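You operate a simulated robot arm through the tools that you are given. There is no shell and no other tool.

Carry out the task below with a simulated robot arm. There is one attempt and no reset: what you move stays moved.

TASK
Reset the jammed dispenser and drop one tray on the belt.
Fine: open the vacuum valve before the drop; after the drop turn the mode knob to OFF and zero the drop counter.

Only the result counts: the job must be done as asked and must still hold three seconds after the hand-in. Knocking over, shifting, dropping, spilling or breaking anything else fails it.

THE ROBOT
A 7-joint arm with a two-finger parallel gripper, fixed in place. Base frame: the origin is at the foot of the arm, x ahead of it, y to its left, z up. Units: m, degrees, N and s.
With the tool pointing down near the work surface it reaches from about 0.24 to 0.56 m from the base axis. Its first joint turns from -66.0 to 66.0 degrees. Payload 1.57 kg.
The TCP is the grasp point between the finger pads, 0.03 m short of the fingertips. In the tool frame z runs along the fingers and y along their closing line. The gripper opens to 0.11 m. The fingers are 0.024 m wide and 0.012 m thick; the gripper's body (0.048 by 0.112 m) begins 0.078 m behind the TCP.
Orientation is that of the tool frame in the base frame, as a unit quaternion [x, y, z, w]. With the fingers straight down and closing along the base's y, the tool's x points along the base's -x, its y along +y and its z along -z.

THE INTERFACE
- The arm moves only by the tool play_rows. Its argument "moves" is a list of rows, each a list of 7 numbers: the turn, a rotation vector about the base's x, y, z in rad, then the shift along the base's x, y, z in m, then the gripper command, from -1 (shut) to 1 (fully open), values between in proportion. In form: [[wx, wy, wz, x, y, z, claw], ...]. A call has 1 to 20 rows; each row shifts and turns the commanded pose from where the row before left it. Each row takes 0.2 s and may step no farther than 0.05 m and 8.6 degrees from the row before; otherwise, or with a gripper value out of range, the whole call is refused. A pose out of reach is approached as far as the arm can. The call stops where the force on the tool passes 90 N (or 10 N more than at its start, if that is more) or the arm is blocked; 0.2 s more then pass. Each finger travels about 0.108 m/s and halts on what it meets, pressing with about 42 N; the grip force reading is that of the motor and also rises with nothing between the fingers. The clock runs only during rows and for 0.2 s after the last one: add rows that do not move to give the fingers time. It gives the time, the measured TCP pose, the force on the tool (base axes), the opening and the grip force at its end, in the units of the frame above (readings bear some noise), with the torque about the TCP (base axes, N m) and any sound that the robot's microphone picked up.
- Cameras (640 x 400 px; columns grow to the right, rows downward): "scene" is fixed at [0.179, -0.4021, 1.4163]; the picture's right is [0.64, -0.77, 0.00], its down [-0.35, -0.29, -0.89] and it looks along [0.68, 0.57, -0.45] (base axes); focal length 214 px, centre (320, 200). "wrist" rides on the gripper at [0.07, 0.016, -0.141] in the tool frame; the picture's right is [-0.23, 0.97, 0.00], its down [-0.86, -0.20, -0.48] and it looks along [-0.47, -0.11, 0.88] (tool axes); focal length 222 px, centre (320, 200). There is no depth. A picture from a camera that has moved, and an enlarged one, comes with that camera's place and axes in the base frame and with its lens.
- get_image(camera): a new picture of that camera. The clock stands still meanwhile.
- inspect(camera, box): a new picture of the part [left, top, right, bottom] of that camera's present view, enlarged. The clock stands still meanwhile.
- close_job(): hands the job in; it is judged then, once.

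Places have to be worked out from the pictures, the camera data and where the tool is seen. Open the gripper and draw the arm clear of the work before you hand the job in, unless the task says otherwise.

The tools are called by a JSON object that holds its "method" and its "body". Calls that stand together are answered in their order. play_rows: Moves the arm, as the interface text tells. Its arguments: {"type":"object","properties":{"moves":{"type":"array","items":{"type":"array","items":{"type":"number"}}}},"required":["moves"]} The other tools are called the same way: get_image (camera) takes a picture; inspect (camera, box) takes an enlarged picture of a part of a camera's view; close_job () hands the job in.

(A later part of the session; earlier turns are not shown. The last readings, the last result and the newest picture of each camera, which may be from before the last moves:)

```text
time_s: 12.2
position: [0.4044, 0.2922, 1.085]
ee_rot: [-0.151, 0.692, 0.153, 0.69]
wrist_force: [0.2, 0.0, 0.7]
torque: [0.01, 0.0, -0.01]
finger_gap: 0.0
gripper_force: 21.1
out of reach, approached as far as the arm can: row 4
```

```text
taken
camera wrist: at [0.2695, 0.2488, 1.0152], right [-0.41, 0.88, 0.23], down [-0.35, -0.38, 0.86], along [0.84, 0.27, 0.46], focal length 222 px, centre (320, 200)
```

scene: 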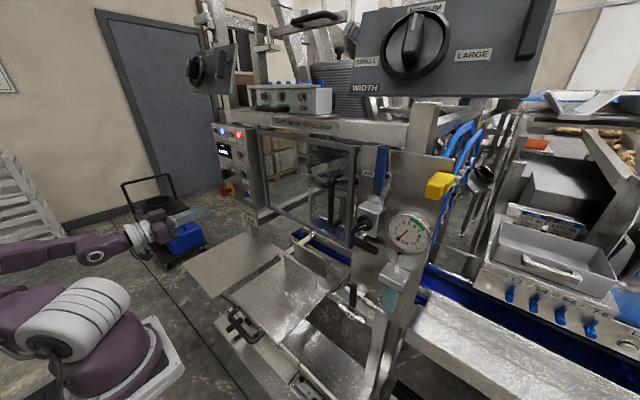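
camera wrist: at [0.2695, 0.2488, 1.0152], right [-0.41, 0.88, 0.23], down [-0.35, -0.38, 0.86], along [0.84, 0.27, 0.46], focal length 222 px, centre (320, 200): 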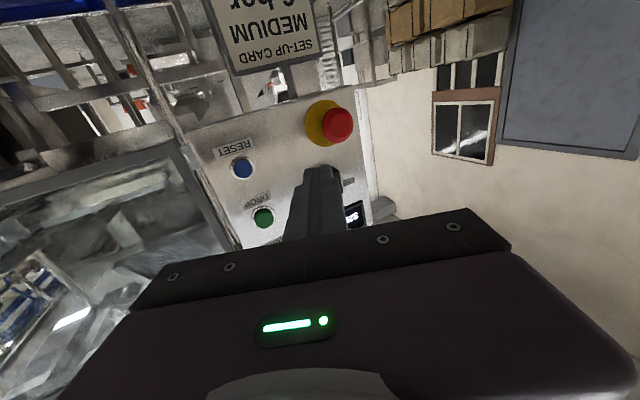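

That contorted the arm: it is a wrist-bend and elbow limit, not pure reach. I'll retreat upward, undo the yaw and pitch the hand about 33° below horizontal, which needs less wrist bend, then re-approach with the arm extended.

{"method": "play_rows", "body": {"moves": [[0, 0, -0.145, -0.03, -0.01, 0.02, -1], [0, 0, -0.145, -0.03, -0.01, 0.03, -1], [0, 0, -0.145, -0.02, -0.01, 0.04, -1], [0, 0.145, 0, 0, -0.01, 0.04, -1], [0, 0.145, 0, 0, 0, 0.04, -1], [0, 0.145, 0, 0, 0, 0.04, -1], [0, 0.145, 0, 0, 0, 0.03, -1], [0, 0, 0, 0, 0, 0, -1]]}}

{"method": "get_image", "body": {"camera": "scene"}}

```text
time_s: 14.0
position: [0.3334, 0.2548, 1.3174]
ee_rot: [-0.011, 0.875, 0.025, 0.484]
wrist_force: [-0.1, -0.1, -0.7]
torque: [0.0, 0.0, -0.06]
finger_gap: 0.0001
gripper_force: 21.7
out of reach, approached as far as the arm can: row 3
```

```text
taken
```

scene: 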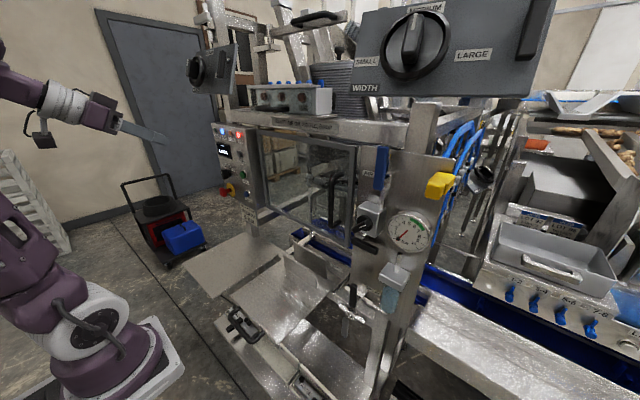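

The arm is back in an elbow-up posture with about 32° of down-pitch. I'll straighten out the residual yaw, extend outward, then descend to RESET height just short of the panel.

{"method": "play_rows", "body": {"moves": [[-0.033, 0, -0.043, 0.02, -0.001, -0.02, -1], [0, 0, 0, 0.035, -0.001, -0.03, -1], [0, 0, 0, 0.035, 0, -0.03, -1], [0, 0, 0, 0.025, 0, -0.03, -1], [0, 0, 0, 0.01, 0, -0.035, -1], [0, 0, 0, 0.0, 0, -0.035, -1], [0, 0, 0, 0.0, 0, -0.035, -1], [0, 0, 0, 0, 0, 0, -1]]}}

{"method": "get_image", "body": {"camera": "wrist"}}

{"method": "get_image", "body": {"camera": "scene"}}

```text
time_s: 15.8
position: [0.4571, 0.2534, 1.1018]
ee_rot: [0.0, 0.874, -0.001, 0.486]
wrist_force: [-0.4, 0.0, 0.4]
torque: [-0.01, -0.03, 0.01]
finger_gap: 0.0
gripper_force: 21.1
```

```text
taken
camera wrist: at [0.3003, 0.271, 1.1172], right [0.12, 0.97, 0.19], down [0.05, -0.2, 0.98], along [0.99, -0.11, -0.07], focal length 222 px, centre (320, 200)
```

wrist: 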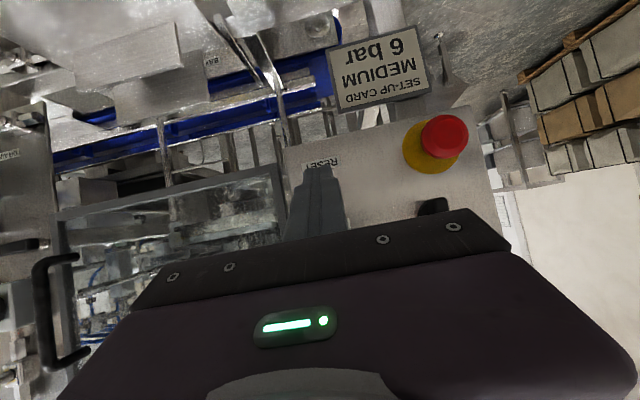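

```text
taken
```

scene: 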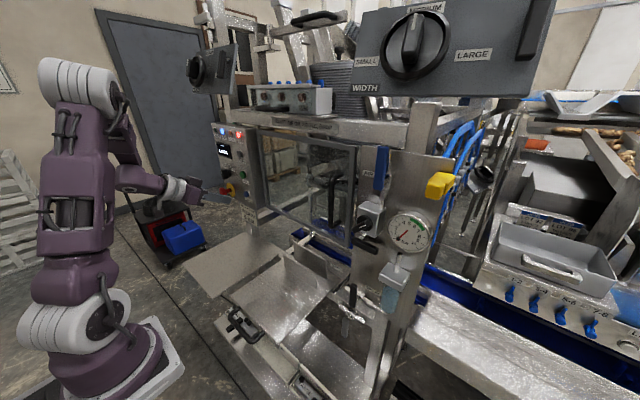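

The arm is now in a good elbow-up posture, with the fingertip covering RESET in the view. I'll lower by 12 mm and step forward to touch the button.

{"method": "play_rows", "body": {"moves": [[0, 0, 0, 0.02, -0.001, -0.006, -1], [0, 0, 0, 0.02, 0, -0.006, -1], [0, 0, 0, 0.006, 0, 0, -1], [0, 0, 0, 0.006, 0, 0, -1], [0, 0, 0, 0, 0, 0, -1]]}}

{"method": "inspect", "body": {"camera": "wrist", "box": [260, 100, 400, 230]}}

{"method": "inspect", "body": {"camera": "scene", "box": [190, 110, 290, 230]}}

```text
time_s: 17.0
position: [0.5083, 0.2534, 1.0912]
ee_rot: [0.0, 0.874, 0.0, 0.486]
wrist_force: [0.4, 0.1, 0.5]
torque: [-0.02, 0.03, 0.03]
finger_gap: 0.0001
gripper_force: 21.3
```

```text
3.08 times, centred on (330, 165) of wrist
camera zoom: at [0.3523, 0.2701, 1.1056], right [0.12, 0.97, 0.19], down [0.05, -0.2, 0.98], along [0.99, -0.11, -0.07], focal length 684 px, centre (289, 308)
```

zoom: 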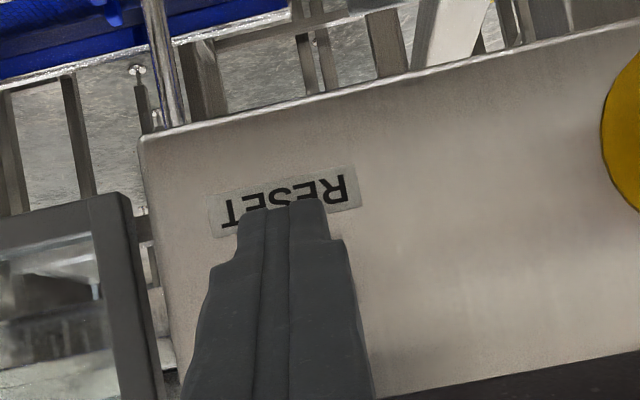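

```text
3.33 times, centred on (240, 170) of scene
camera zoom: at [0.179, -0.4021, 1.4163], right [0.64, -0.77, 0.0], down [-0.35, -0.29, -0.89], along [0.68, 0.57, -0.45], focal length 715 px, centre (587, 300)
```

zoom: 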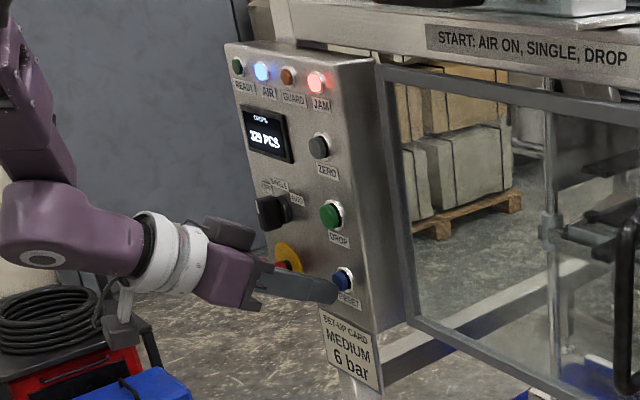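

The fingertip is aligned and almost touching RESET. I'm pushing in small steps.

{"method": "play_rows", "body": {"moves": [[0, 0, 0, 0.004, 0, 0, -1], [0, 0, 0, 0.004, 0, 0, -1], [0, 0, 0, 0.003, 0, 0, -1], [0, 0, 0, 0, 0, 0, -1]]}}

{"method": "inspect", "body": {"camera": "scene", "box": [190, 110, 290, 230]}}

```text
time_s: 18.0
position: [0.5191, 0.2532, 1.0902]
ee_rot: [-0.002, 0.875, 0.001, 0.485]
wrist_force: [-30.9, -5.3, 3.7]
torque: [-0.07, 0.06, -0.21]
finger_gap: 0.0
gripper_force: 21.3
heard: click
```

```text
3.33 times, centred on (240, 170) of scene
camera zoom: at [0.178, -0.4023, 1.4164], right [0.64, -0.77, 0.0], down [-0.34, -0.29, -0.89], along [0.68, 0.57, -0.45], focal length 715 px, centre (587, 300)
```

zoom: 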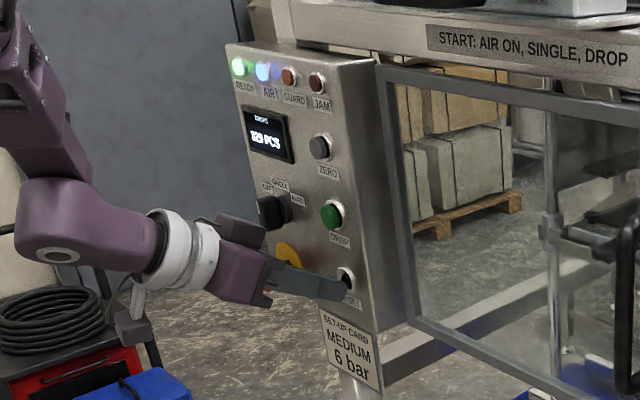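

A click, and JAM went out while READY came on. I'll back off the button and check the display and gauge.

{"method": "play_rows", "body": {"moves": [[0, 0, 0, -0.03, 0, 0, -1], [0, 0, 0, -0.04, 0, 0.0, -1], [0, 0, 0, -0.04, 0, 0.02, -1], [0, 0, 0, 0, 0, 0, -1]]}}

{"method": "inspect", "body": {"camera": "scene", "box": [208, 120, 268, 180]}}

{"method": "inspect", "body": {"camera": "scene", "box": [345, 190, 445, 270]}}

{"method": "get_image", "body": {"camera": "scene"}}

{"method": "get_image", "body": {"camera": "wrist"}}

```text
time_s: 19.0
position: [0.4097, 0.2532, 1.1097]
ee_rot: [0.0, 0.874, 0.0, 0.486]
wrist_force: [0.1, -0.4, -0.8]
torque: [0.02, 0.01, 0.0]
finger_gap: 0.0
gripper_force: 21.4
```

```text
6.67 times, centred on (238, 150) of scene
camera zoom: at [0.179, -0.4021, 1.4163], right [0.64, -0.77, 0.0], down [-0.35, -0.29, -0.89], along [0.68, 0.57, -0.45], focal length 1430 px, centre (867, 533)
```

zoom: 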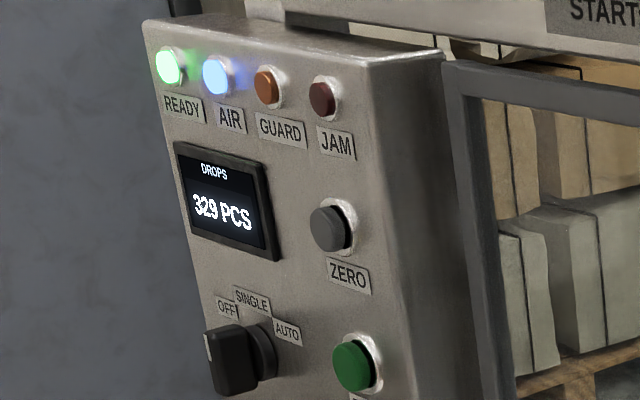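

```text
5.00 times, centred on (395, 230) of scene
camera zoom: at [0.179, -0.4021, 1.4163], right [0.64, -0.77, 0.0], down [-0.35, -0.29, -0.89], along [0.68, 0.57, -0.45], focal length 1072 px, centre (-55, 50)
```

zoom: 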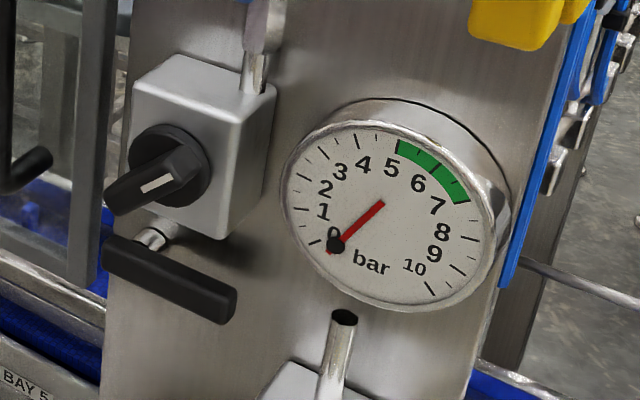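

```text
taken
```

scene: 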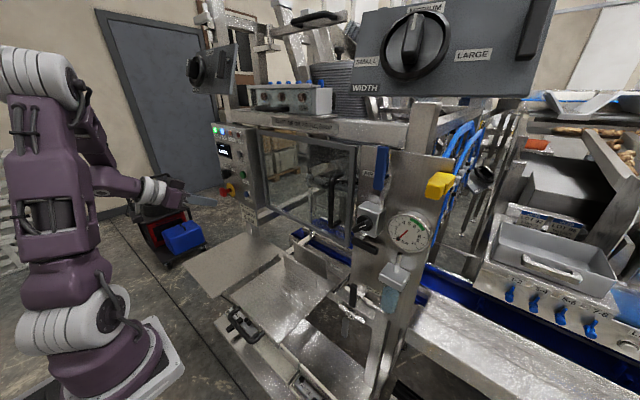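

```text
taken
camera wrist: at [0.2537, 0.2697, 1.1255], right [0.12, 0.97, 0.19], down [0.05, -0.2, 0.98], along [0.99, -0.11, -0.07], focal length 222 px, centre (320, 200)
```

wrist: 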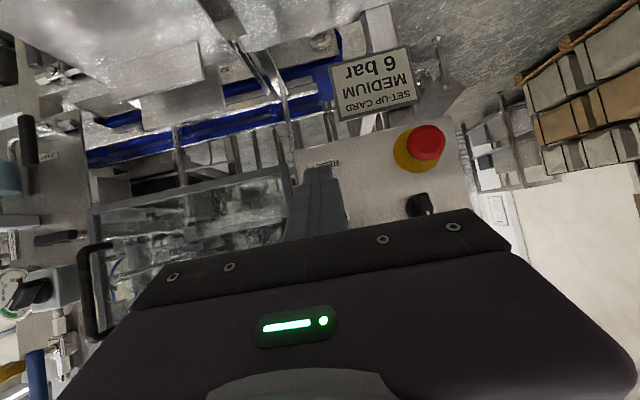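

READY stays lit and the AIR lamp is on, so I'll leave the regulator alone unless the drop needs it. Next is the vacuum valve, so I'll back off and swing over with more down-pitch to view it closely.

{"method": "play_rows", "body": {"moves": [[0, 0, 0, -0.035, 0, 0.03, -1], [0, 0, 0, -0.035, 0, 0.03, -1], [0, 0.0716, 0, 0, -0.045, 0, -1], [0, 0.0716, 0, 0, -0.045, 0, -1], [0, 0.0716, 0, 0, -0.045, 0, -1], [0, 0.0716, 0, 0, -0.045, 0, -1], [0, 0.0716, 0, 0, -0.045, -0.01, -1], [0, 0.0716, 0, 0, -0.045, -0.01, -1], [0, 0.0716, 0, 0, -0.045, -0.01, -1], [0, 0.0716, 0, 0, -0.045, -0.01, -1], [0, 0.0716, 0, 0.01, -0.045, -0.01, -1], [0, 0.0716, 0, 0.01, -0.045, -0.01, -1], [0, 0, 0, 0, 0, 0, -1]]}}

{"method": "get_image", "body": {"camera": "wrist"}}

{"method": "get_image", "body": {"camera": "scene"}}

```text
time_s: 21.8
position: [0.3292, -0.1832, 1.1093]
ee_rot: [0.0, 0.989, 0.0, 0.149]
wrist_force: [0.4, 1.1, -0.6]
torque: [0.01, 0.0, 0.02]
finger_gap: 0.0
gripper_force: 21.5
out of reach, approached as far as the arm can: row 12
```

```text
taken
camera wrist: at [0.2209, -0.1658, 1.2232], right [0.22, 0.97, 0.07], down [0.67, -0.2, 0.71], along [0.71, -0.11, -0.7], focal length 222 px, centre (320, 200)
```

wrist: 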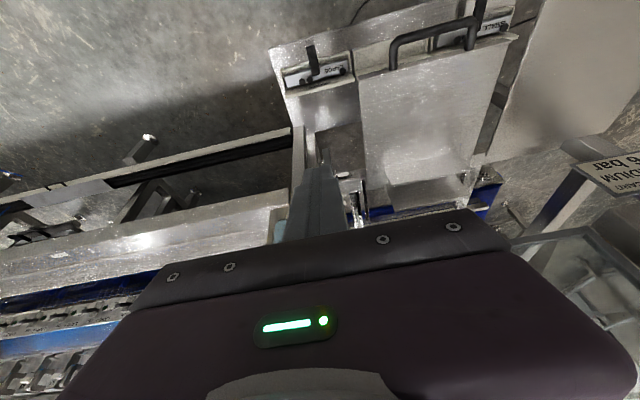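

```text
taken
```

scene: 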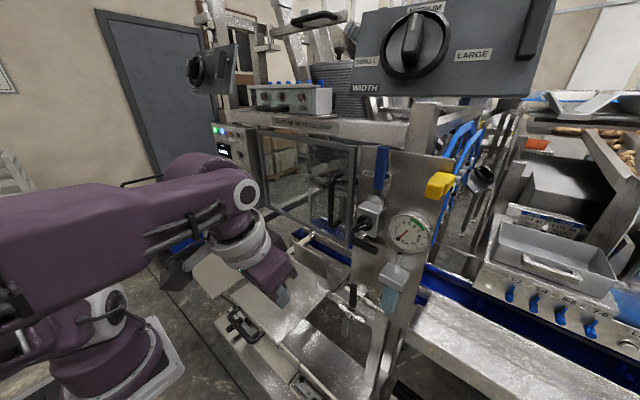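

The closed fingers hide the valve, so I'll open the gripper to look between them and enlarge the valve area.

{"method": "play_rows", "body": {"moves": [[0, 0, 0, 0, 0, 0, 1], [0, 0, 0, 0, 0, 0, 1], [0, 0, 0, 0, 0, 0, 1]]}}

{"method": "get_image", "body": {"camera": "wrist"}}

{"method": "inspect", "body": {"camera": "wrist", "box": [250, 110, 400, 240]}}

{"method": "inspect", "body": {"camera": "wrist", "box": [300, 140, 380, 230]}}

```text
time_s: 22.6
position: [0.3288, -0.1823, 1.1078]
ee_rot: [0.001, 0.989, 0.0, 0.151]
wrist_force: [-0.2, 0.8, -0.4]
torque: [0.0, -0.02, -0.04]
finger_gap: 0.1101
gripper_force: 0.1
```

```text
taken
camera wrist: at [0.221, -0.1654, 1.2233], right [0.22, 0.97, 0.07], down [0.67, -0.2, 0.71], along [0.71, -0.11, -0.7], focal length 222 px, centre (320, 200)
```

wrist: 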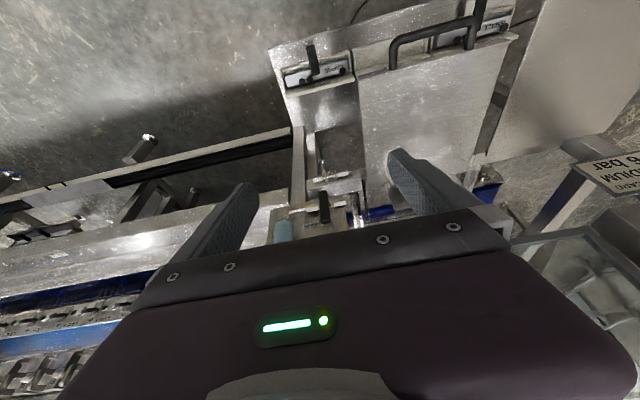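

```text
3.08 times, centred on (325, 175) of wrist
camera zoom: at [0.221, -0.1654, 1.2233], right [0.22, 0.97, 0.07], down [0.67, -0.2, 0.71], along [0.71, -0.11, -0.7], focal length 684 px, centre (305, 277)
```

zoom: 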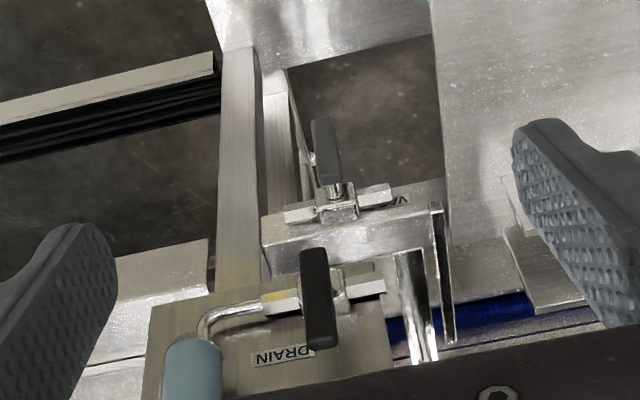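

```text
4.44 times, centred on (340, 185) of wrist
camera zoom: at [0.221, -0.1654, 1.2233], right [0.22, 0.97, 0.07], down [0.67, -0.2, 0.71], along [0.71, -0.11, -0.7], focal length 987 px, centre (231, 267)
```

zoom: 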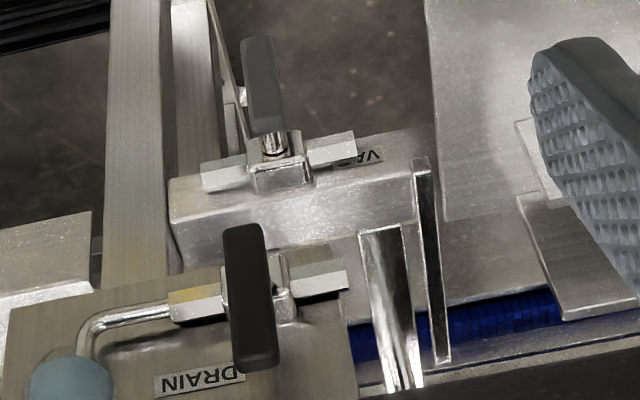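

The vacuum valve's stem is at about (0.577, -0.189, 0.776), with its lever hanging straight down to z ≈ 0.695 at x ≈ 0.557, across its y-direction pipe, so it's closed. I'll zoom in to look for a stop that shows which way it opens.

{"method": "inspect", "body": {"camera": "wrist", "box": [312, 145, 352, 185]}}

{"method": "inspect", "body": {"camera": "scene", "box": [345, 285, 385, 345]}}

{"method": "inspect", "body": {"camera": "scene", "box": [280, 240, 380, 350]}}

{"method": "inspect", "body": {"camera": "wrist", "box": [240, 20, 520, 210]}}

```text
10.00 times, centred on (332, 165) of wrist
camera zoom: at [0.221, -0.1654, 1.2233], right [0.22, 0.97, 0.07], down [0.67, -0.2, 0.71], along [0.71, -0.11, -0.7], focal length 2221 px, centre (200, 550)
```

zoom: 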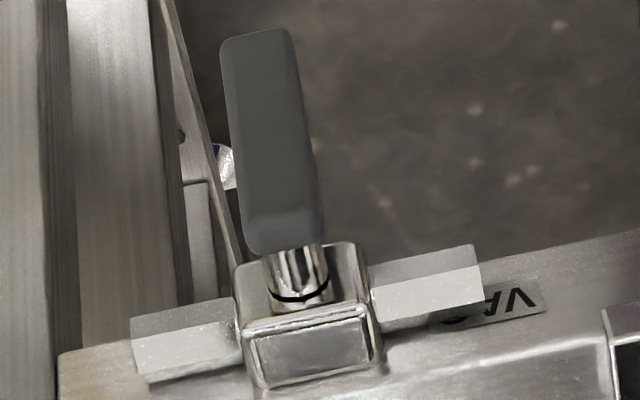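

```text
6.67 times, centred on (365, 315) of scene
camera zoom: at [0.179, -0.4021, 1.4163], right [0.64, -0.77, 0.0], down [-0.35, -0.29, -0.89], along [0.68, 0.57, -0.45], focal length 1430 px, centre (20, -567)
```

zoom: 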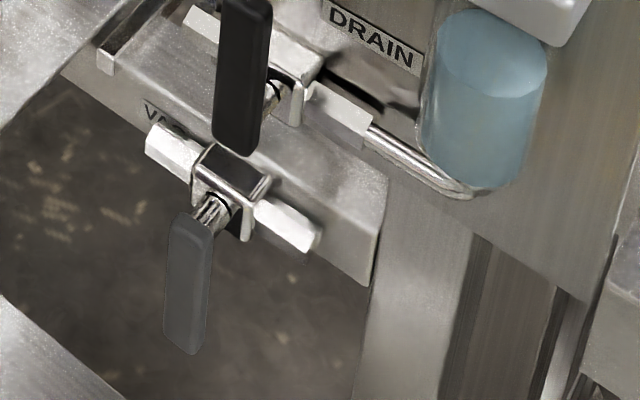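

```text
3.64 times, centred on (330, 295) of scene
camera zoom: at [0.179, -0.4021, 1.4163], right [0.64, -0.77, 0.0], down [-0.35, -0.29, -0.89], along [0.68, 0.57, -0.45], focal length 780 px, centre (284, -146)
```

zoom: 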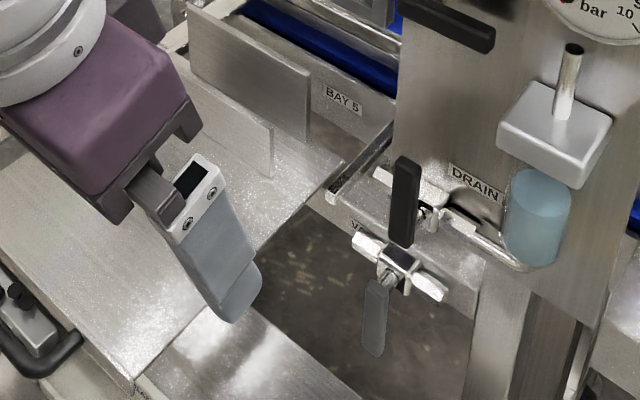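

```text
2.11 times, centred on (380, 115) of wrist
camera zoom: at [0.221, -0.1654, 1.2233], right [0.22, 0.97, 0.07], down [0.67, -0.2, 0.71], along [0.71, -0.11, -0.7], focal length 468 px, centre (194, 379)
```

zoom: 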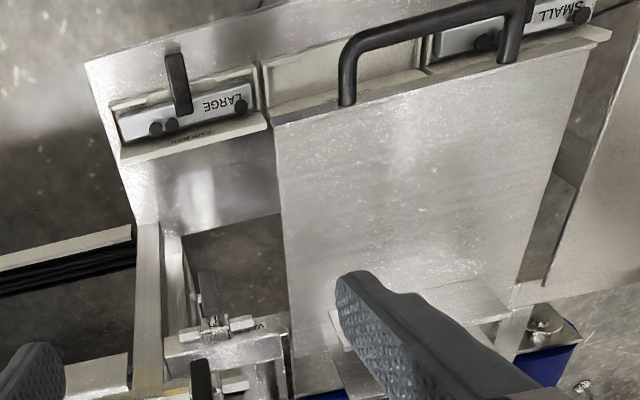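

No stop is visible. Fixing the geometry: the lower plate sits far below at z ≈ 0.5, so the space in front of the VAC lever is free, and the DRAIN lever spans z 0.86–0.955 at x ≈ 0.55, y ≈ -0.21. I'll straddle the VAC lever with the open gripper at about 50° pitch, starting with a descent in front of it.

{"method": "play_rows", "body": {"moves": [[0, -0.08, 0, 0.02, -0.008, -0.03, 1], [0, -0.08, 0, 0.02, -0.008, -0.035, 1], [0, -0.08, 0, 0.02, -0.008, -0.035, 1], [0, -0.08, 0, 0.02, -0.008, -0.035, 1], [0, -0.08, 0, 0.02, -0.006, -0.035, 1], [0, 0, 0, 0, 0, 0, 1]]}}

{"method": "get_image", "body": {"camera": "wrist"}}

{"method": "get_image", "body": {"camera": "scene"}}

```text
time_s: 24.0
position: [0.3704, -0.2457, 1.0032]
ee_rot: [-0.02, 0.942, -0.018, 0.333]
wrist_force: [0.4, 0.7, 0.6]
torque: [-0.01, 0.01, 0.01]
finger_gap: 0.11
gripper_force: 0.0
out of reach, approached as far as the arm can: row 1, 2, 3, 4, 5
```

```text
taken
camera wrist: at [0.227, -0.2287, 1.0688], right [0.15, 0.98, 0.1], down [0.37, -0.15, 0.92], along [0.92, -0.1, -0.39], focal length 222 px, centre (320, 200)
```

wrist: 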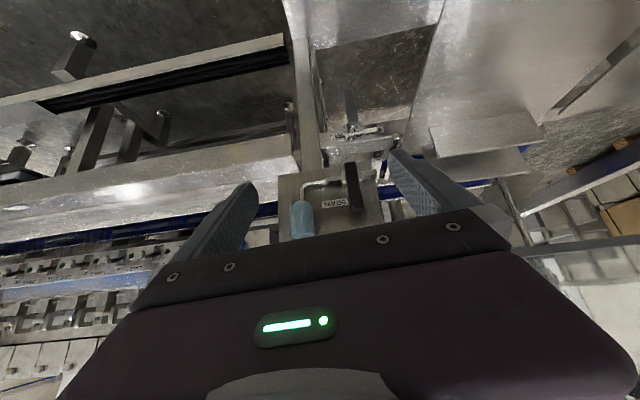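

```text
taken
```

scene: 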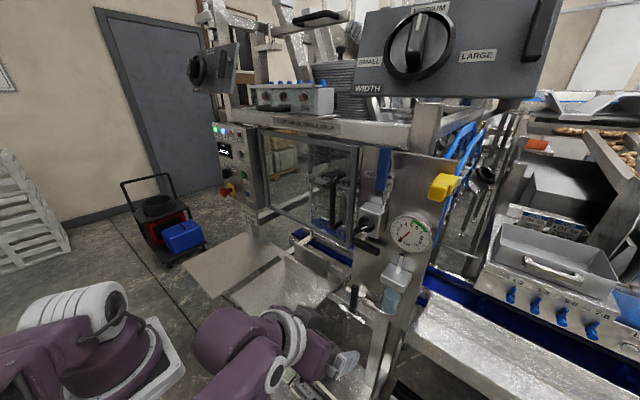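

The arm hit a limit again and ended up in an elbow-low posture, and the scene picture looks slightly shifted. I'll check the scene camera's reported pose before moving on.

{"method": "inspect", "body": {"camera": "scene", "box": [160, 200, 420, 400]}}

{"method": "inspect", "body": {"camera": "scene", "box": [0, 0, 640, 400]}}

```text
2.00 times, centred on (290, 300) of scene
camera zoom: at [0.1791, -0.3965, 1.418], right [0.64, -0.77, 0.0], down [-0.35, -0.29, -0.89], along [0.68, 0.57, -0.45], focal length 429 px, centre (380, 0)
```

zoom: 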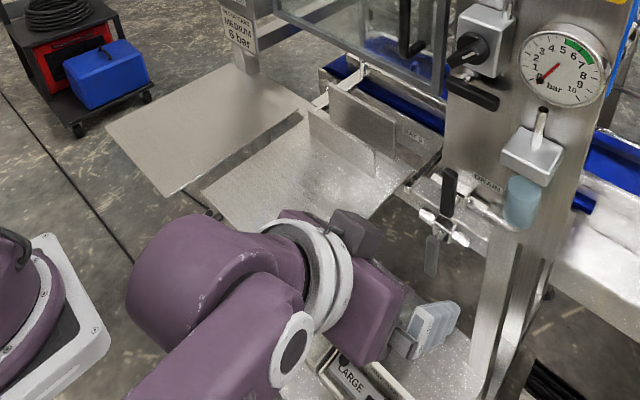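

```text
1.00 times, centred on (320, 200) of scene (not enlarged: the box is as wide or as high as the picture)
camera zoom: at [0.1791, -0.3965, 1.418], right [0.64, -0.77, 0.0], down [-0.35, -0.29, -0.89], along [0.68, 0.57, -0.45], focal length 214 px, centre (320, 200)
```

zoom: 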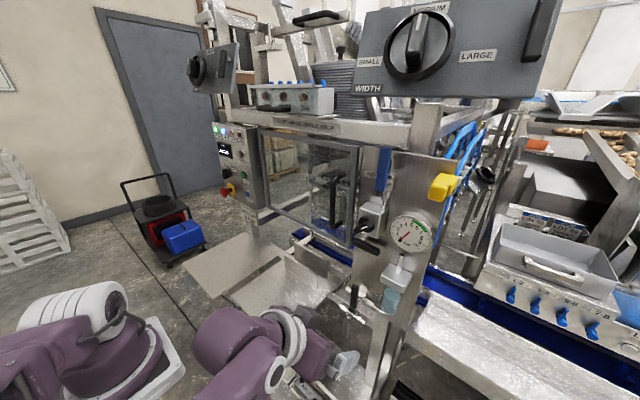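

The scene camera itself shifted by about 6 mm, presumably because the arm came close to it, but forces are near zero and nothing else moved. I'll lift back up into the open, straighten the tool, and re-approach with the arm extended in the elbow-up posture that worked before.

{"method": "play_rows", "body": {"moves": [[0, 0, 0, -0.005, 0.005, 0.04, 1], [0, 0, 0, -0.005, 0.005, 0.04, 1], [0, 0, 0, -0.005, 0.005, 0.04, 1], [0.047, -0.019, -0.025, -0.005, 0.005, 0.04, 1], [0, 0, 0, -0.005, 0.005, 0.04, 1], [0, 0, 0, -0.005, 0.005, 0.04, 1], [0, 0, 0, -0.005, 0.0, 0.04, 1], [0, 0, 0, -0.005, 0.0, 0.04, 1], [0, 0, 0, 0, 0, 0, 1]]}}

{"method": "get_image", "body": {"camera": "scene"}}

```text
time_s: 26.0
position: [0.323, -0.206, 1.3092]
ee_rot: [0.019, 0.936, 0.019, 0.352]
wrist_force: [-0.9, 0.3, -1.0]
torque: [0.01, 0.01, 0.0]
finger_gap: 0.1099
gripper_force: 0.1
out of reach, approached as far as the arm can: row 8
```

```text
taken
```

scene: 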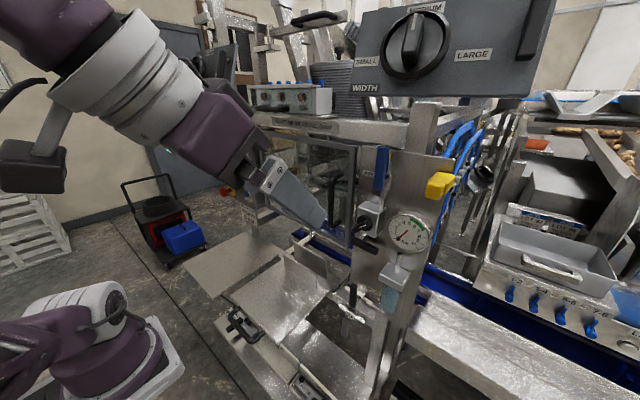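

The view is back to normal. Now I'll extend outward while descending, and see whether the elbow-up posture takes.

{"method": "play_rows", "body": {"moves": [[-0.038, 0, -0.038, 0.035, 0, -0.03, 1], [0, 0, 0, 0.035, 0, -0.03, 1], [0, 0, 0, 0.035, 0, -0.03, 1], [0, 0, 0, 0.03, 0, -0.035, 1], [0, 0, 0, 0.015, 0, -0.04, 1], [0, 0, 0, 0, 0, 0, 1]]}}

{"method": "get_image", "body": {"camera": "scene"}}

{"method": "get_image", "body": {"camera": "wrist"}}

```text
time_s: 27.4
position: [0.4304, -0.1861, 1.1421]
ee_rot: [0.031, 0.935, -0.007, 0.352]
wrist_force: [0.1, -0.6, -1.0]
torque: [-0.01, 0.01, 0.02]
finger_gap: 0.1102
gripper_force: 0.0
out of reach, approached as far as the arm can: row 3, 4, 5
```

```text
taken
```

scene: 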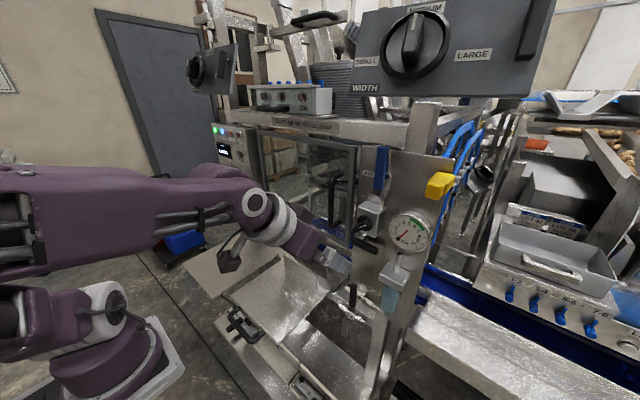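

```text
taken
camera wrist: at [0.2854, -0.1606, 1.2027], right [0.23, 0.96, 0.16], down [0.31, -0.23, 0.92], along [0.92, -0.16, -0.35], focal length 222 px, centre (320, 200)
```

wrist: 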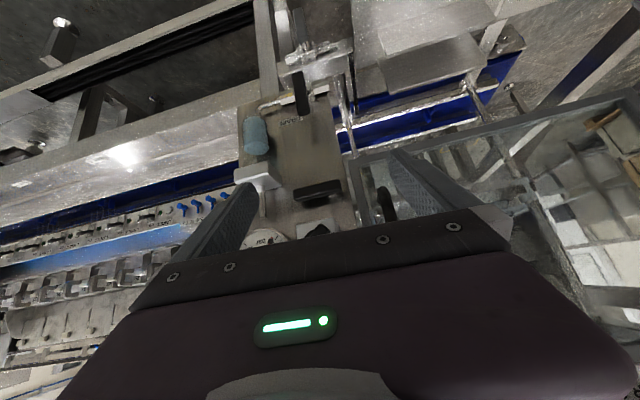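

The elbow is folded out to the +y side because I worked too close to the base. I'll stretch the arm upward and outward, clear of the WIDTH panel, so the elbow comes back up, then descend extended.

{"method": "play_rows", "body": {"moves": [[-0.05, 0, -0.025, 0.0, 0.01, 0.045, 1], [0, 0, 0, 0.0, 0.01, 0.045, 1], [0, 0, 0, 0.0, 0.01, 0.045, 1], [0, 0, 0, 0.0, 0.01, 0.045, 1], [0, 0, 0, 0.0, 0.0, 0.04, 1], [0, 0, 0, 0, 0, 0, 1]]}}

{"method": "get_image", "body": {"camera": "scene"}}

```text
time_s: 28.8
position: [0.4188, -0.1346, 1.3557]
ee_rot: [0.035, 0.934, -0.035, 0.354]
wrist_force: [0.5, -1.0, -0.8]
torque: [-0.03, -0.02, 0.02]
finger_gap: 0.1098
gripper_force: 0.1
out of reach, approached as far as the arm can: row 5
```

```text
taken
```

scene: 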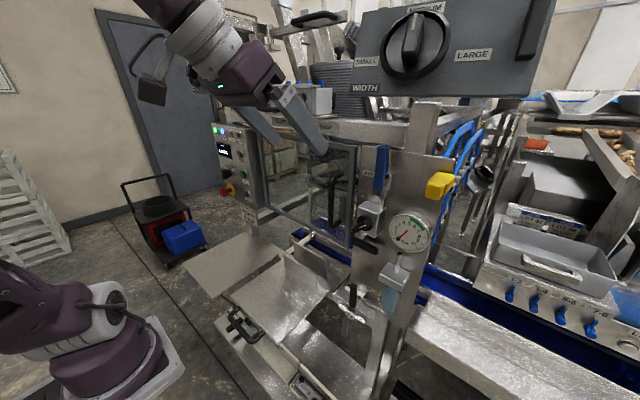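

I want to see the arm's actual posture, so I'll enlarge its left side in the scene view.

{"method": "inspect", "body": {"camera": "scene", "box": [0, 0, 330, 400]}}

```text
1.00 times, centred on (165, 200) of scene (not enlarged: the box is as wide or as high as the picture)
camera zoom: at [0.179, -0.4021, 1.4163], right [0.64, -0.77, 0.0], down [-0.35, -0.29, -0.89], along [0.68, 0.57, -0.45], focal length 214 px, centre (475, 200)
```

zoom: 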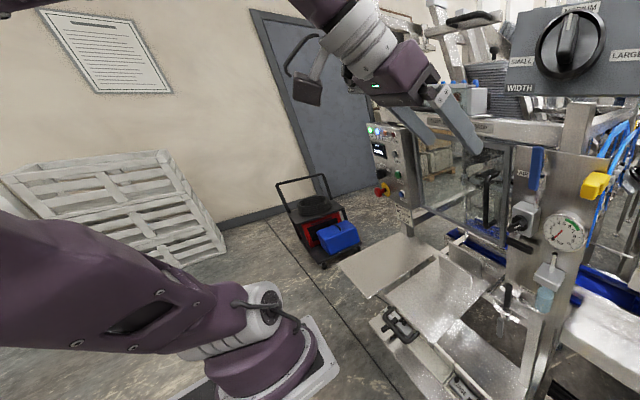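

There is a printed notice on the wall outside the normal frame, which may carry instructions. I'll try to enlarge it before moving on.

{"method": "inspect", "body": {"camera": "scene", "box": [0, 10, 2, 95]}}

{"method": "inspect", "body": {"camera": "scene", "box": [-110, 5, 15, 100]}}

```text
4.71 times, centred on (1, 52) of scene
camera zoom: at [0.179, -0.4021, 1.4163], right [0.64, -0.77, 0.0], down [-0.35, -0.29, -0.89], along [0.68, 0.57, -0.45], focal length 1009 px, centre (1821, 894)
```

zoom: 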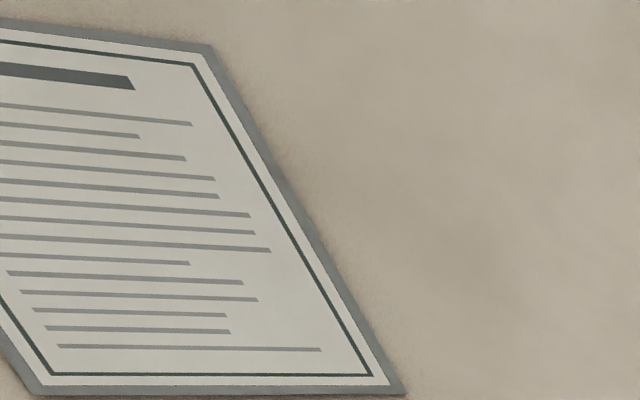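

```text
refused: -110 is not a number from 0 to 640
```

The notice is only dummy lines. Now I'll go down and out toward the valve with the orientation corrected, checking reachability.

{"method": "play_rows", "body": {"moves": [[0.02, 0, 0.045, 0.01, -0.01, -0.035, 1], [0.02, 0, 0.045, 0.01, -0.01, -0.035, 1], [0, 0, 0, 0.01, -0.01, -0.035, 1], [0, 0, 0, 0.01, -0.01, -0.035, 1], [0, 0, 0, 0.0, -0.01, -0.035, 1], [0, 0, 0, 0, 0, 0, 1]]}}

{"method": "inspect", "body": {"camera": "scene", "box": [0, 0, 330, 400]}}

```text
time_s: 30.2
position: [0.4295, -0.1635, 1.1704]
ee_rot: [-0.001, 0.935, 0.0, 0.354]
wrist_force: [-0.2, -0.2, -0.5]
torque: [-0.04, 0.01, 0.01]
finger_gap: 0.1101
gripper_force: 0.1
out of reach, approached as far as the arm can: row 1, 2, 3, 4, 5
```

```text
1.00 times, centred on (165, 200) of scene (not enlarged: the box is as wide or as high as the picture)
camera zoom: at [0.179, -0.4021, 1.4163], right [0.64, -0.77, 0.0], down [-0.35, -0.29, -0.89], along [0.68, 0.57, -0.45], focal length 214 px, centre (475, 200)
```

zoom: 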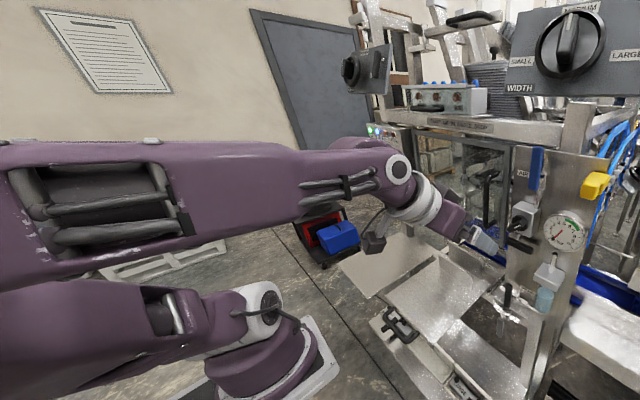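

The elbow is folded back-right because joint 1 stayed at a positive angle. I'll return over the top to the RESET side where the elbow-up posture formed, and then sweep across while staying extended so joint 1 has to turn.

{"method": "play_rows", "body": {"moves": [[0, -0.02, 0, -0.01, 0.03, 0.035, 1], [0, -0.02, 0, -0.01, 0.035, 0.03, 1], [0, -0.02, 0, -0.01, 0.04, 0.025, 1], [0, -0.02, 0, -0.01, 0.045, 0.01, 1], [0, -0.02, 0, -0.01, 0.045, 0.01, 1], [0, -0.02, 0, -0.01, 0.045, 0.01, 1], [0, -0.02, 0, -0.01, 0.045, 0.01, 1], [0, -0.02, 0, -0.01, 0.045, 0.01, 1], [0, -0.02, 0, -0.01, 0.045, 0.01, 1], [0, -0.02, 0, -0.01, 0.045, 0.0, 1], [0, 0, 0, 0, 0, 0, 1]]}}

{"method": "inspect", "body": {"camera": "scene", "box": [0, 0, 330, 400]}}

```text
time_s: 32.6
position: [0.3279, 0.2565, 1.3193]
ee_rot: [-0.002, 0.895, 0.001, 0.446]
wrist_force: [-0.4, 0.5, 0.4]
torque: [0.0, 0.0, -0.02]
finger_gap: 0.1102
gripper_force: 0.1
```

```text
1.00 times, centred on (165, 200) of scene (not enlarged: the box is as wide or as high as the picture)
camera zoom: at [0.179, -0.402, 1.4163], right [0.64, -0.77, 0.0], down [-0.35, -0.29, -0.89], along [0.68, 0.57, -0.45], focal length 214 px, centre (475, 200)
```

zoom: 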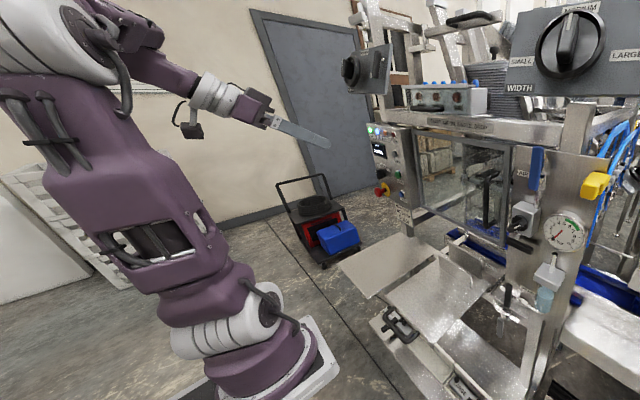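

The elbow is up again. While I'm here I'll recheck the mode knob's pointer, since its bar may actually be vertical (SINGLE) rather than at OFF.

{"method": "get_image", "body": {"camera": "wrist"}}

{"method": "inspect", "body": {"camera": "wrist", "box": [300, 40, 440, 170]}}

{"method": "inspect", "body": {"camera": "scene", "box": [218, 155, 248, 185]}}

```text
taken
camera wrist: at [0.1729, 0.2733, 1.3485], right [0.13, 0.97, 0.18], down [0.14, -0.2, 0.97], along [0.98, -0.1, -0.16], focal length 222 px, centre (320, 200)
```

wrist: 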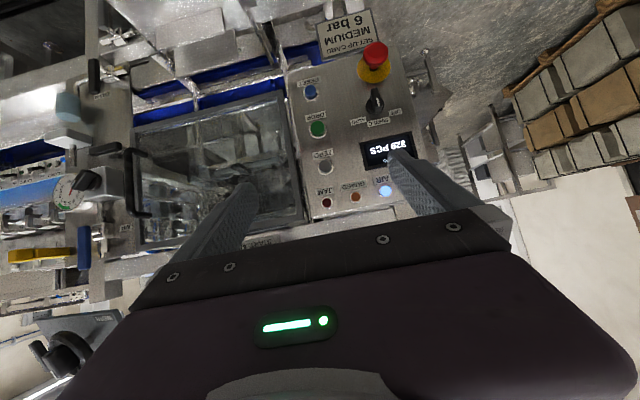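

```text
3.08 times, centred on (370, 105) of wrist
camera zoom: at [0.1729, 0.2733, 1.3485], right [0.13, 0.97, 0.18], down [0.14, -0.2, 0.97], along [0.98, -0.1, -0.16], focal length 684 px, centre (166, 492)
```

zoom: 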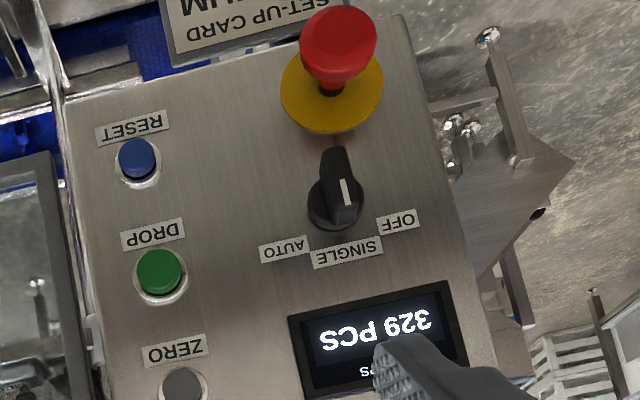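

```text
13.33 times, centred on (233, 170) of scene
camera zoom: at [0.179, -0.402, 1.4163], right [0.64, -0.77, 0.0], down [-0.35, -0.29, -0.89], along [0.68, 0.57, -0.45], focal length 2860 px, centre (1480, 600)
```

zoom: 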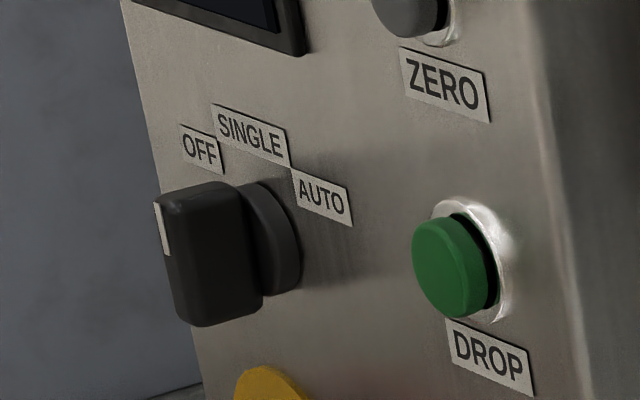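

The knob's white line points up at SINGLE, so the mode is already right. Now I'll extend with a steeper pitch and sweep across to the valve side, keeping the wrist well out from the base.

{"method": "play_rows", "body": {"moves": [[0, 0.08, 0, 0.022, -0.003, -0.034, 1], [0, 0.08, 0, 0.022, -0.003, -0.034, 1], [0, 0.08, 0, 0.022, -0.003, -0.034, 1], [0, 0.08, 0, 0.022, -0.003, -0.034, 1], [0, 0.08, 0, 0.022, -0.003, -0.034, 1], [0, 0, 0, 0.006, -0.045, 0, 1], [0, 0, 0, 0.006, -0.045, 0, 1], [0, 0, 0, 0.006, -0.045, 0, 1], [0, 0, 0, 0.006, -0.045, 0, 1], [0, 0, 0, 0, 0, 0, 1]]}}

{"method": "inspect", "body": {"camera": "scene", "box": [0, 0, 330, 400]}}

```text
time_s: 34.8
position: [0.4755, 0.0661, 1.1397]
ee_rot: [-0.005, 0.967, 0.001, 0.253]
wrist_force: [0.2, -0.8, -0.3]
torque: [0.0, 0.02, -0.02]
finger_gap: 0.1099
gripper_force: 0.1
out of reach, approached as far as the arm can: row 8, 9
```

```text
1.00 times, centred on (165, 200) of scene (not enlarged: the box is as wide or as high as the picture)
camera zoom: at [0.179, -0.4021, 1.4163], right [0.64, -0.77, 0.0], down [-0.35, -0.29, -0.89], along [0.68, 0.57, -0.45], focal length 214 px, centre (475, 200)
```

zoom: 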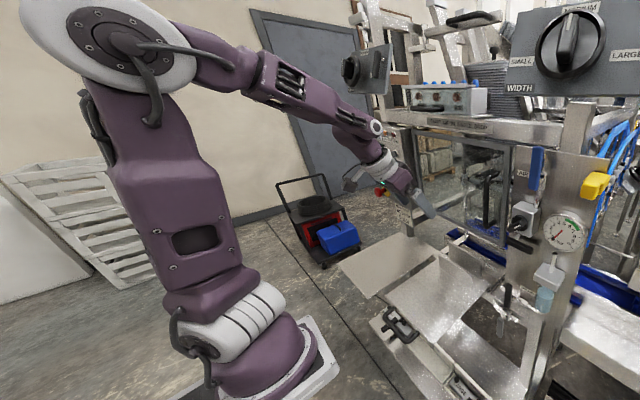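

The posture is good, but the arm hits its fold limit when the wrist is too close at this height. I'll raise up first, since height keeps the arm extended, then sweep across to y ≈ -0.22.

{"method": "play_rows", "body": {"moves": [[0, 0, 0, -0.01, -0.005, 0.045, 1], [0, 0, 0, -0.01, -0.005, 0.045, 1], [0, 0, 0, -0.01, -0.005, 0.045, 1], [0, 0, 0, -0.01, -0.01, 0.045, 1], [0, 0, 0, -0.01, -0.03, 0.03, 1], [0, 0, 0, 0, -0.045, 0, 1], [0, 0, 0, 0, -0.045, 0, 1], [0, 0, 0, 0, -0.045, 0, 1], [0, 0, 0, 0, -0.045, 0, 1], [0, 0, 0, 0, -0.045, 0, 1], [0, 0, 0, 0, 0, 0, 1]]}}

{"method": "inspect", "body": {"camera": "scene", "box": [0, 0, 330, 400]}}

```text
time_s: 37.2
position: [0.4938, -0.1778, 1.3246]
ee_rot: [-0.002, 0.966, 0.001, 0.258]
wrist_force: [-0.4, -0.2, 0.0]
torque: [-0.01, -0.02, 0.0]
finger_gap: 0.1101
gripper_force: 0.0
out of reach, approached as far as the arm can: row 1, 2, 3, 4, 10
```

```text
1.00 times, centred on (165, 200) of scene (not enlarged: the box is as wide or as high as the picture)
camera zoom: at [0.179, -0.4021, 1.4163], right [0.64, -0.77, 0.0], down [-0.35, -0.29, -0.89], along [0.68, 0.57, -0.45], focal length 214 px, centre (475, 200)
```

zoom: 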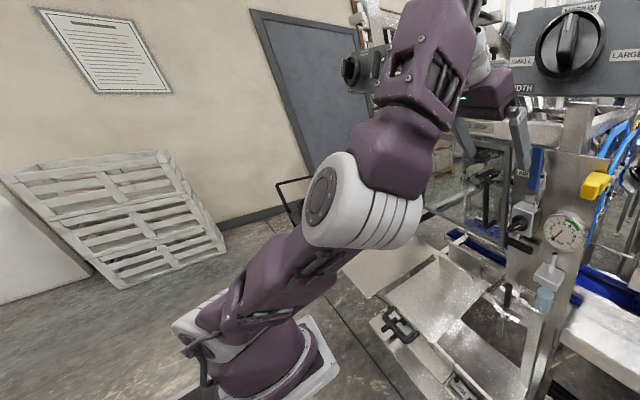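

The elbow flipped downward and the hand drifted close to the WIDTH panel. I'll pull straight back away from it to the staging point (0.33, -0.25, 1.32), pitch up a bit, and look at the posture.

{"method": "play_rows", "body": {"moves": [[0, 0, 0, -0.045, 0, -0.005, 1], [0, -0.1, 0, -0.045, -0.015, 0, 1], [0, -0.1, 0, -0.04, -0.02, 0, 1], [0, -0.1, 0, -0.03, -0.02, 0, 1], [0, -0.1, 0, 0, -0.02, 0, 1], [0, 0, 0, 0, 0, 0, 1]]}}

{"method": "inspect", "body": {"camera": "scene", "box": [0, 0, 330, 400]}}

```text
time_s: 38.6
position: [0.5499, -0.1845, 1.3661]
ee_rot: [-0.001, 0.895, 0.0, 0.445]
wrist_force: [0.1, 0.2, -0.1]
torque: [-0.01, 0.02, -0.03]
finger_gap: 0.11
gripper_force: 0.1
out of reach, approached as far as the arm can: row 1, 2, 3, 4, 5
```

```text
1.00 times, centred on (165, 200) of scene (not enlarged: the box is as wide or as high as the picture)
camera zoom: at [0.179, -0.4021, 1.4163], right [0.64, -0.77, 0.0], down [-0.35, -0.29, -0.89], along [0.68, 0.57, -0.45], focal length 214 px, centre (475, 200)
```

zoom: 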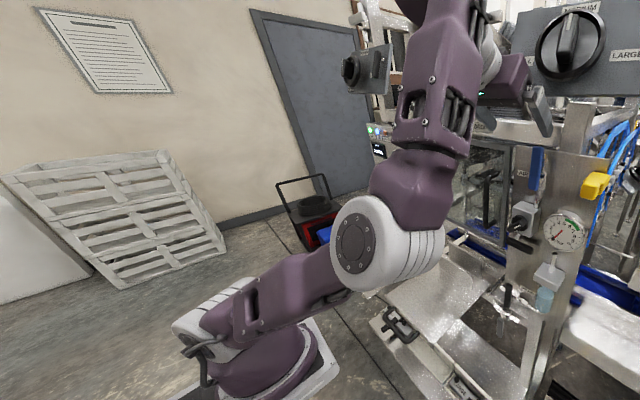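

The solver kept the orientation but drifted forward, to x = 0.55 just above the AIR lever, although forces are still zero. I'll test with one tiny retreat step before anything else.

{"method": "play_rows", "body": {"moves": [[0, 0, 0, -0.015, 0.01, 0.01, 1]]}}

{"method": "get_image", "body": {"camera": "wrist"}}

{"method": "inspect", "body": {"camera": "scene", "box": [250, 0, 460, 200]}}

```text
time_s: 39.0
position: [0.5435, -0.1733, 1.3795]
ee_rot: [-0.003, 0.895, 0.002, 0.445]
wrist_force: [-0.5, -0.3, -0.2]
torque: [-0.01, 0.01, 0.02]
finger_gap: 0.11
gripper_force: 0.1
out of reach, approached as far as the arm can: row 1
```

```text
taken
camera wrist: at [0.3877, -0.1569, 1.4089], right [0.13, 0.97, 0.18], down [0.14, -0.2, 0.97], along [0.98, -0.1, -0.16], focal length 222 px, centre (320, 200)
```

wrist: 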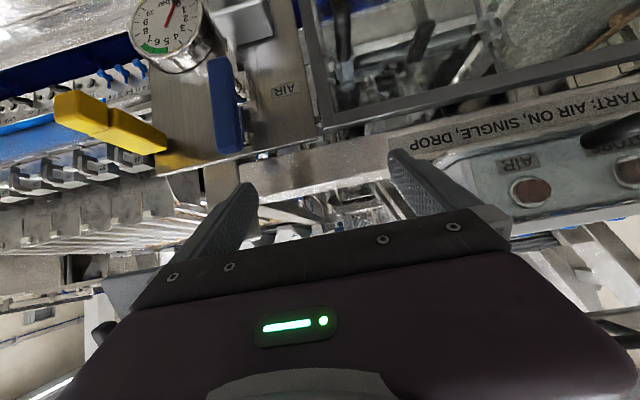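

```text
2.00 times, centred on (355, 100) of scene
camera zoom: at [0.179, -0.4021, 1.4163], right [0.64, -0.77, 0.0], down [-0.35, -0.29, -0.89], along [0.68, 0.57, -0.45], focal length 429 px, centre (250, 400)
```

zoom: 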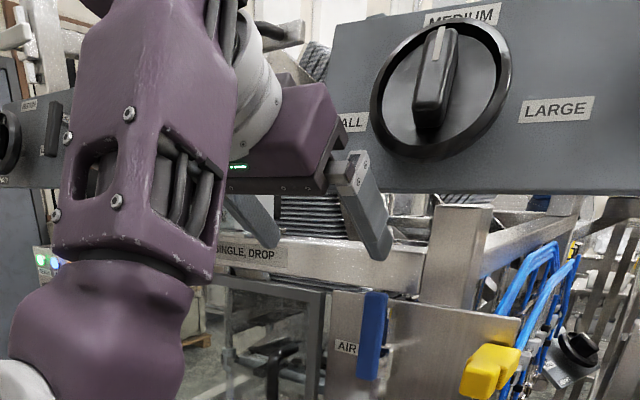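

It partly obeyed, with x down 6 mm. I'll try a retreat combined with a small pitch-up, then the opposite pitch, to see which one frees the backward motion.

{"method": "play_rows", "body": {"moves": [[0, -0.08, 0, -0.02, 0.005, 0.01, 1]]}}

{"method": "play_rows", "body": {"moves": [[0, 0.08, 0, -0.02, 0.005, 0.01, 1]]}}

```text
time_s: 39.4
position: [0.5488, -0.1605, 1.3969]
ee_rot: [0.0, 0.879, 0.0, 0.478]
wrist_force: [-7.7, -1.0, -12.4]
torque: [0.81, -0.13, -0.47]
finger_gap: 0.11
gripper_force: 0.0
out of reach, approached as far as the arm can: row 1
```

```text
time_s: 39.8
position: [0.5292, -0.1541, 1.4077]
ee_rot: [-0.003, 0.895, 0.001, 0.446]
wrist_force: [-0.2, 0.8, -1.4]
torque: [-0.02, 0.03, 0.03]
finger_gap: 0.1102
gripper_force: 0.1
```

Pitching up touched something briefly (about 14 N), while pitching down frees the retreat. I'll continue retreating with down-pitch in short steps.

{"method": "play_rows", "body": {"moves": [[0, 0.1, 0, -0.025, 0.005, 0.0, 1], [0, 0.1, 0, -0.025, 0.005, 0.0, 1]]}}

{"method": "inspect", "body": {"camera": "scene", "box": [250, 0, 460, 200]}}

```text
time_s: 40.4
position: [0.4776, -0.1443, 1.4075]
ee_rot: [-0.002, 0.936, 0.001, 0.353]
wrist_force: [-0.6, -0.1, 0.3]
torque: [-0.02, 0.02, -0.03]
finger_gap: 0.1099
gripper_force: 0.1
```

```text
2.00 times, centred on (355, 100) of scene
camera zoom: at [0.179, -0.4021, 1.4163], right [0.64, -0.77, 0.0], down [-0.35, -0.29, -0.89], along [0.68, 0.57, -0.45], focal length 429 px, centre (250, 400)
```

zoom: 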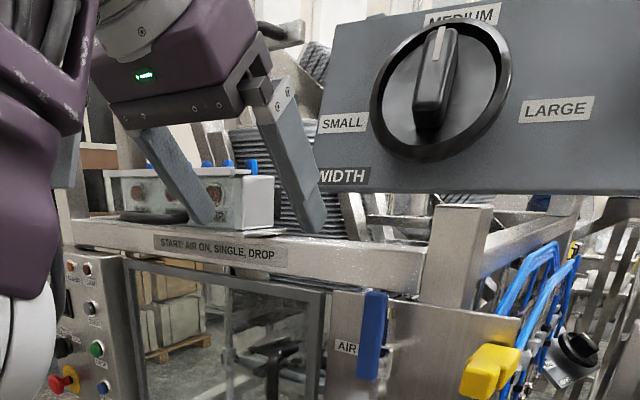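

Retreat is now obeyed exactly, and the WIDTH panel and knob look unchanged. I'll continue back to near the starting pose to reset the arm posture.

{"method": "play_rows", "body": {"moves": [[0, 0.1, 0, -0.03, 0.02, -0.005, 1], [0, 0.1, 0, -0.03, 0.02, -0.005, 1], [0, 0.1, 0, -0.03, 0.02, -0.01, 1], [0, 0.1, 0, -0.03, 0.02, -0.01, 1], [0, 0.1, 0, -0.03, 0.03, -0.01, 1], [0, 0.1, 0, -0.03, 0.04, -0.01, 1], [0, 0.1, 0, -0.01, 0.045, -0.01, 1], [0, 0, 0, 0, 0, 0, 1]]}}

{"method": "inspect", "body": {"camera": "scene", "box": [0, 0, 330, 400]}}

```text
refused: row 6 steps farther than a row can; nothing moved
```

```text
1.00 times, centred on (165, 200) of scene (not enlarged: the box is as wide or as high as the picture)
camera zoom: at [0.179, -0.4021, 1.4163], right [0.64, -0.77, 0.0], down [-0.35, -0.29, -0.89], along [0.68, 0.57, -0.45], focal length 214 px, centre (475, 200)
```

zoom: 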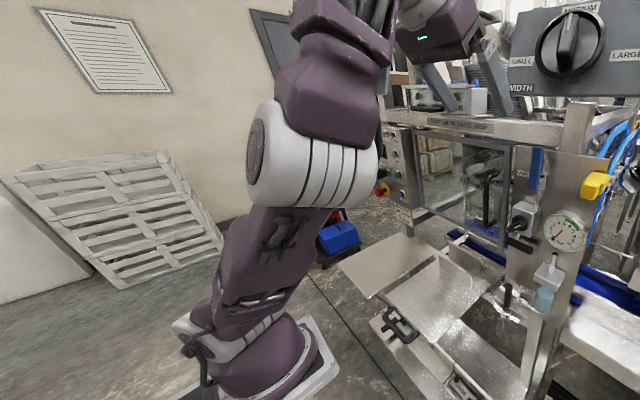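

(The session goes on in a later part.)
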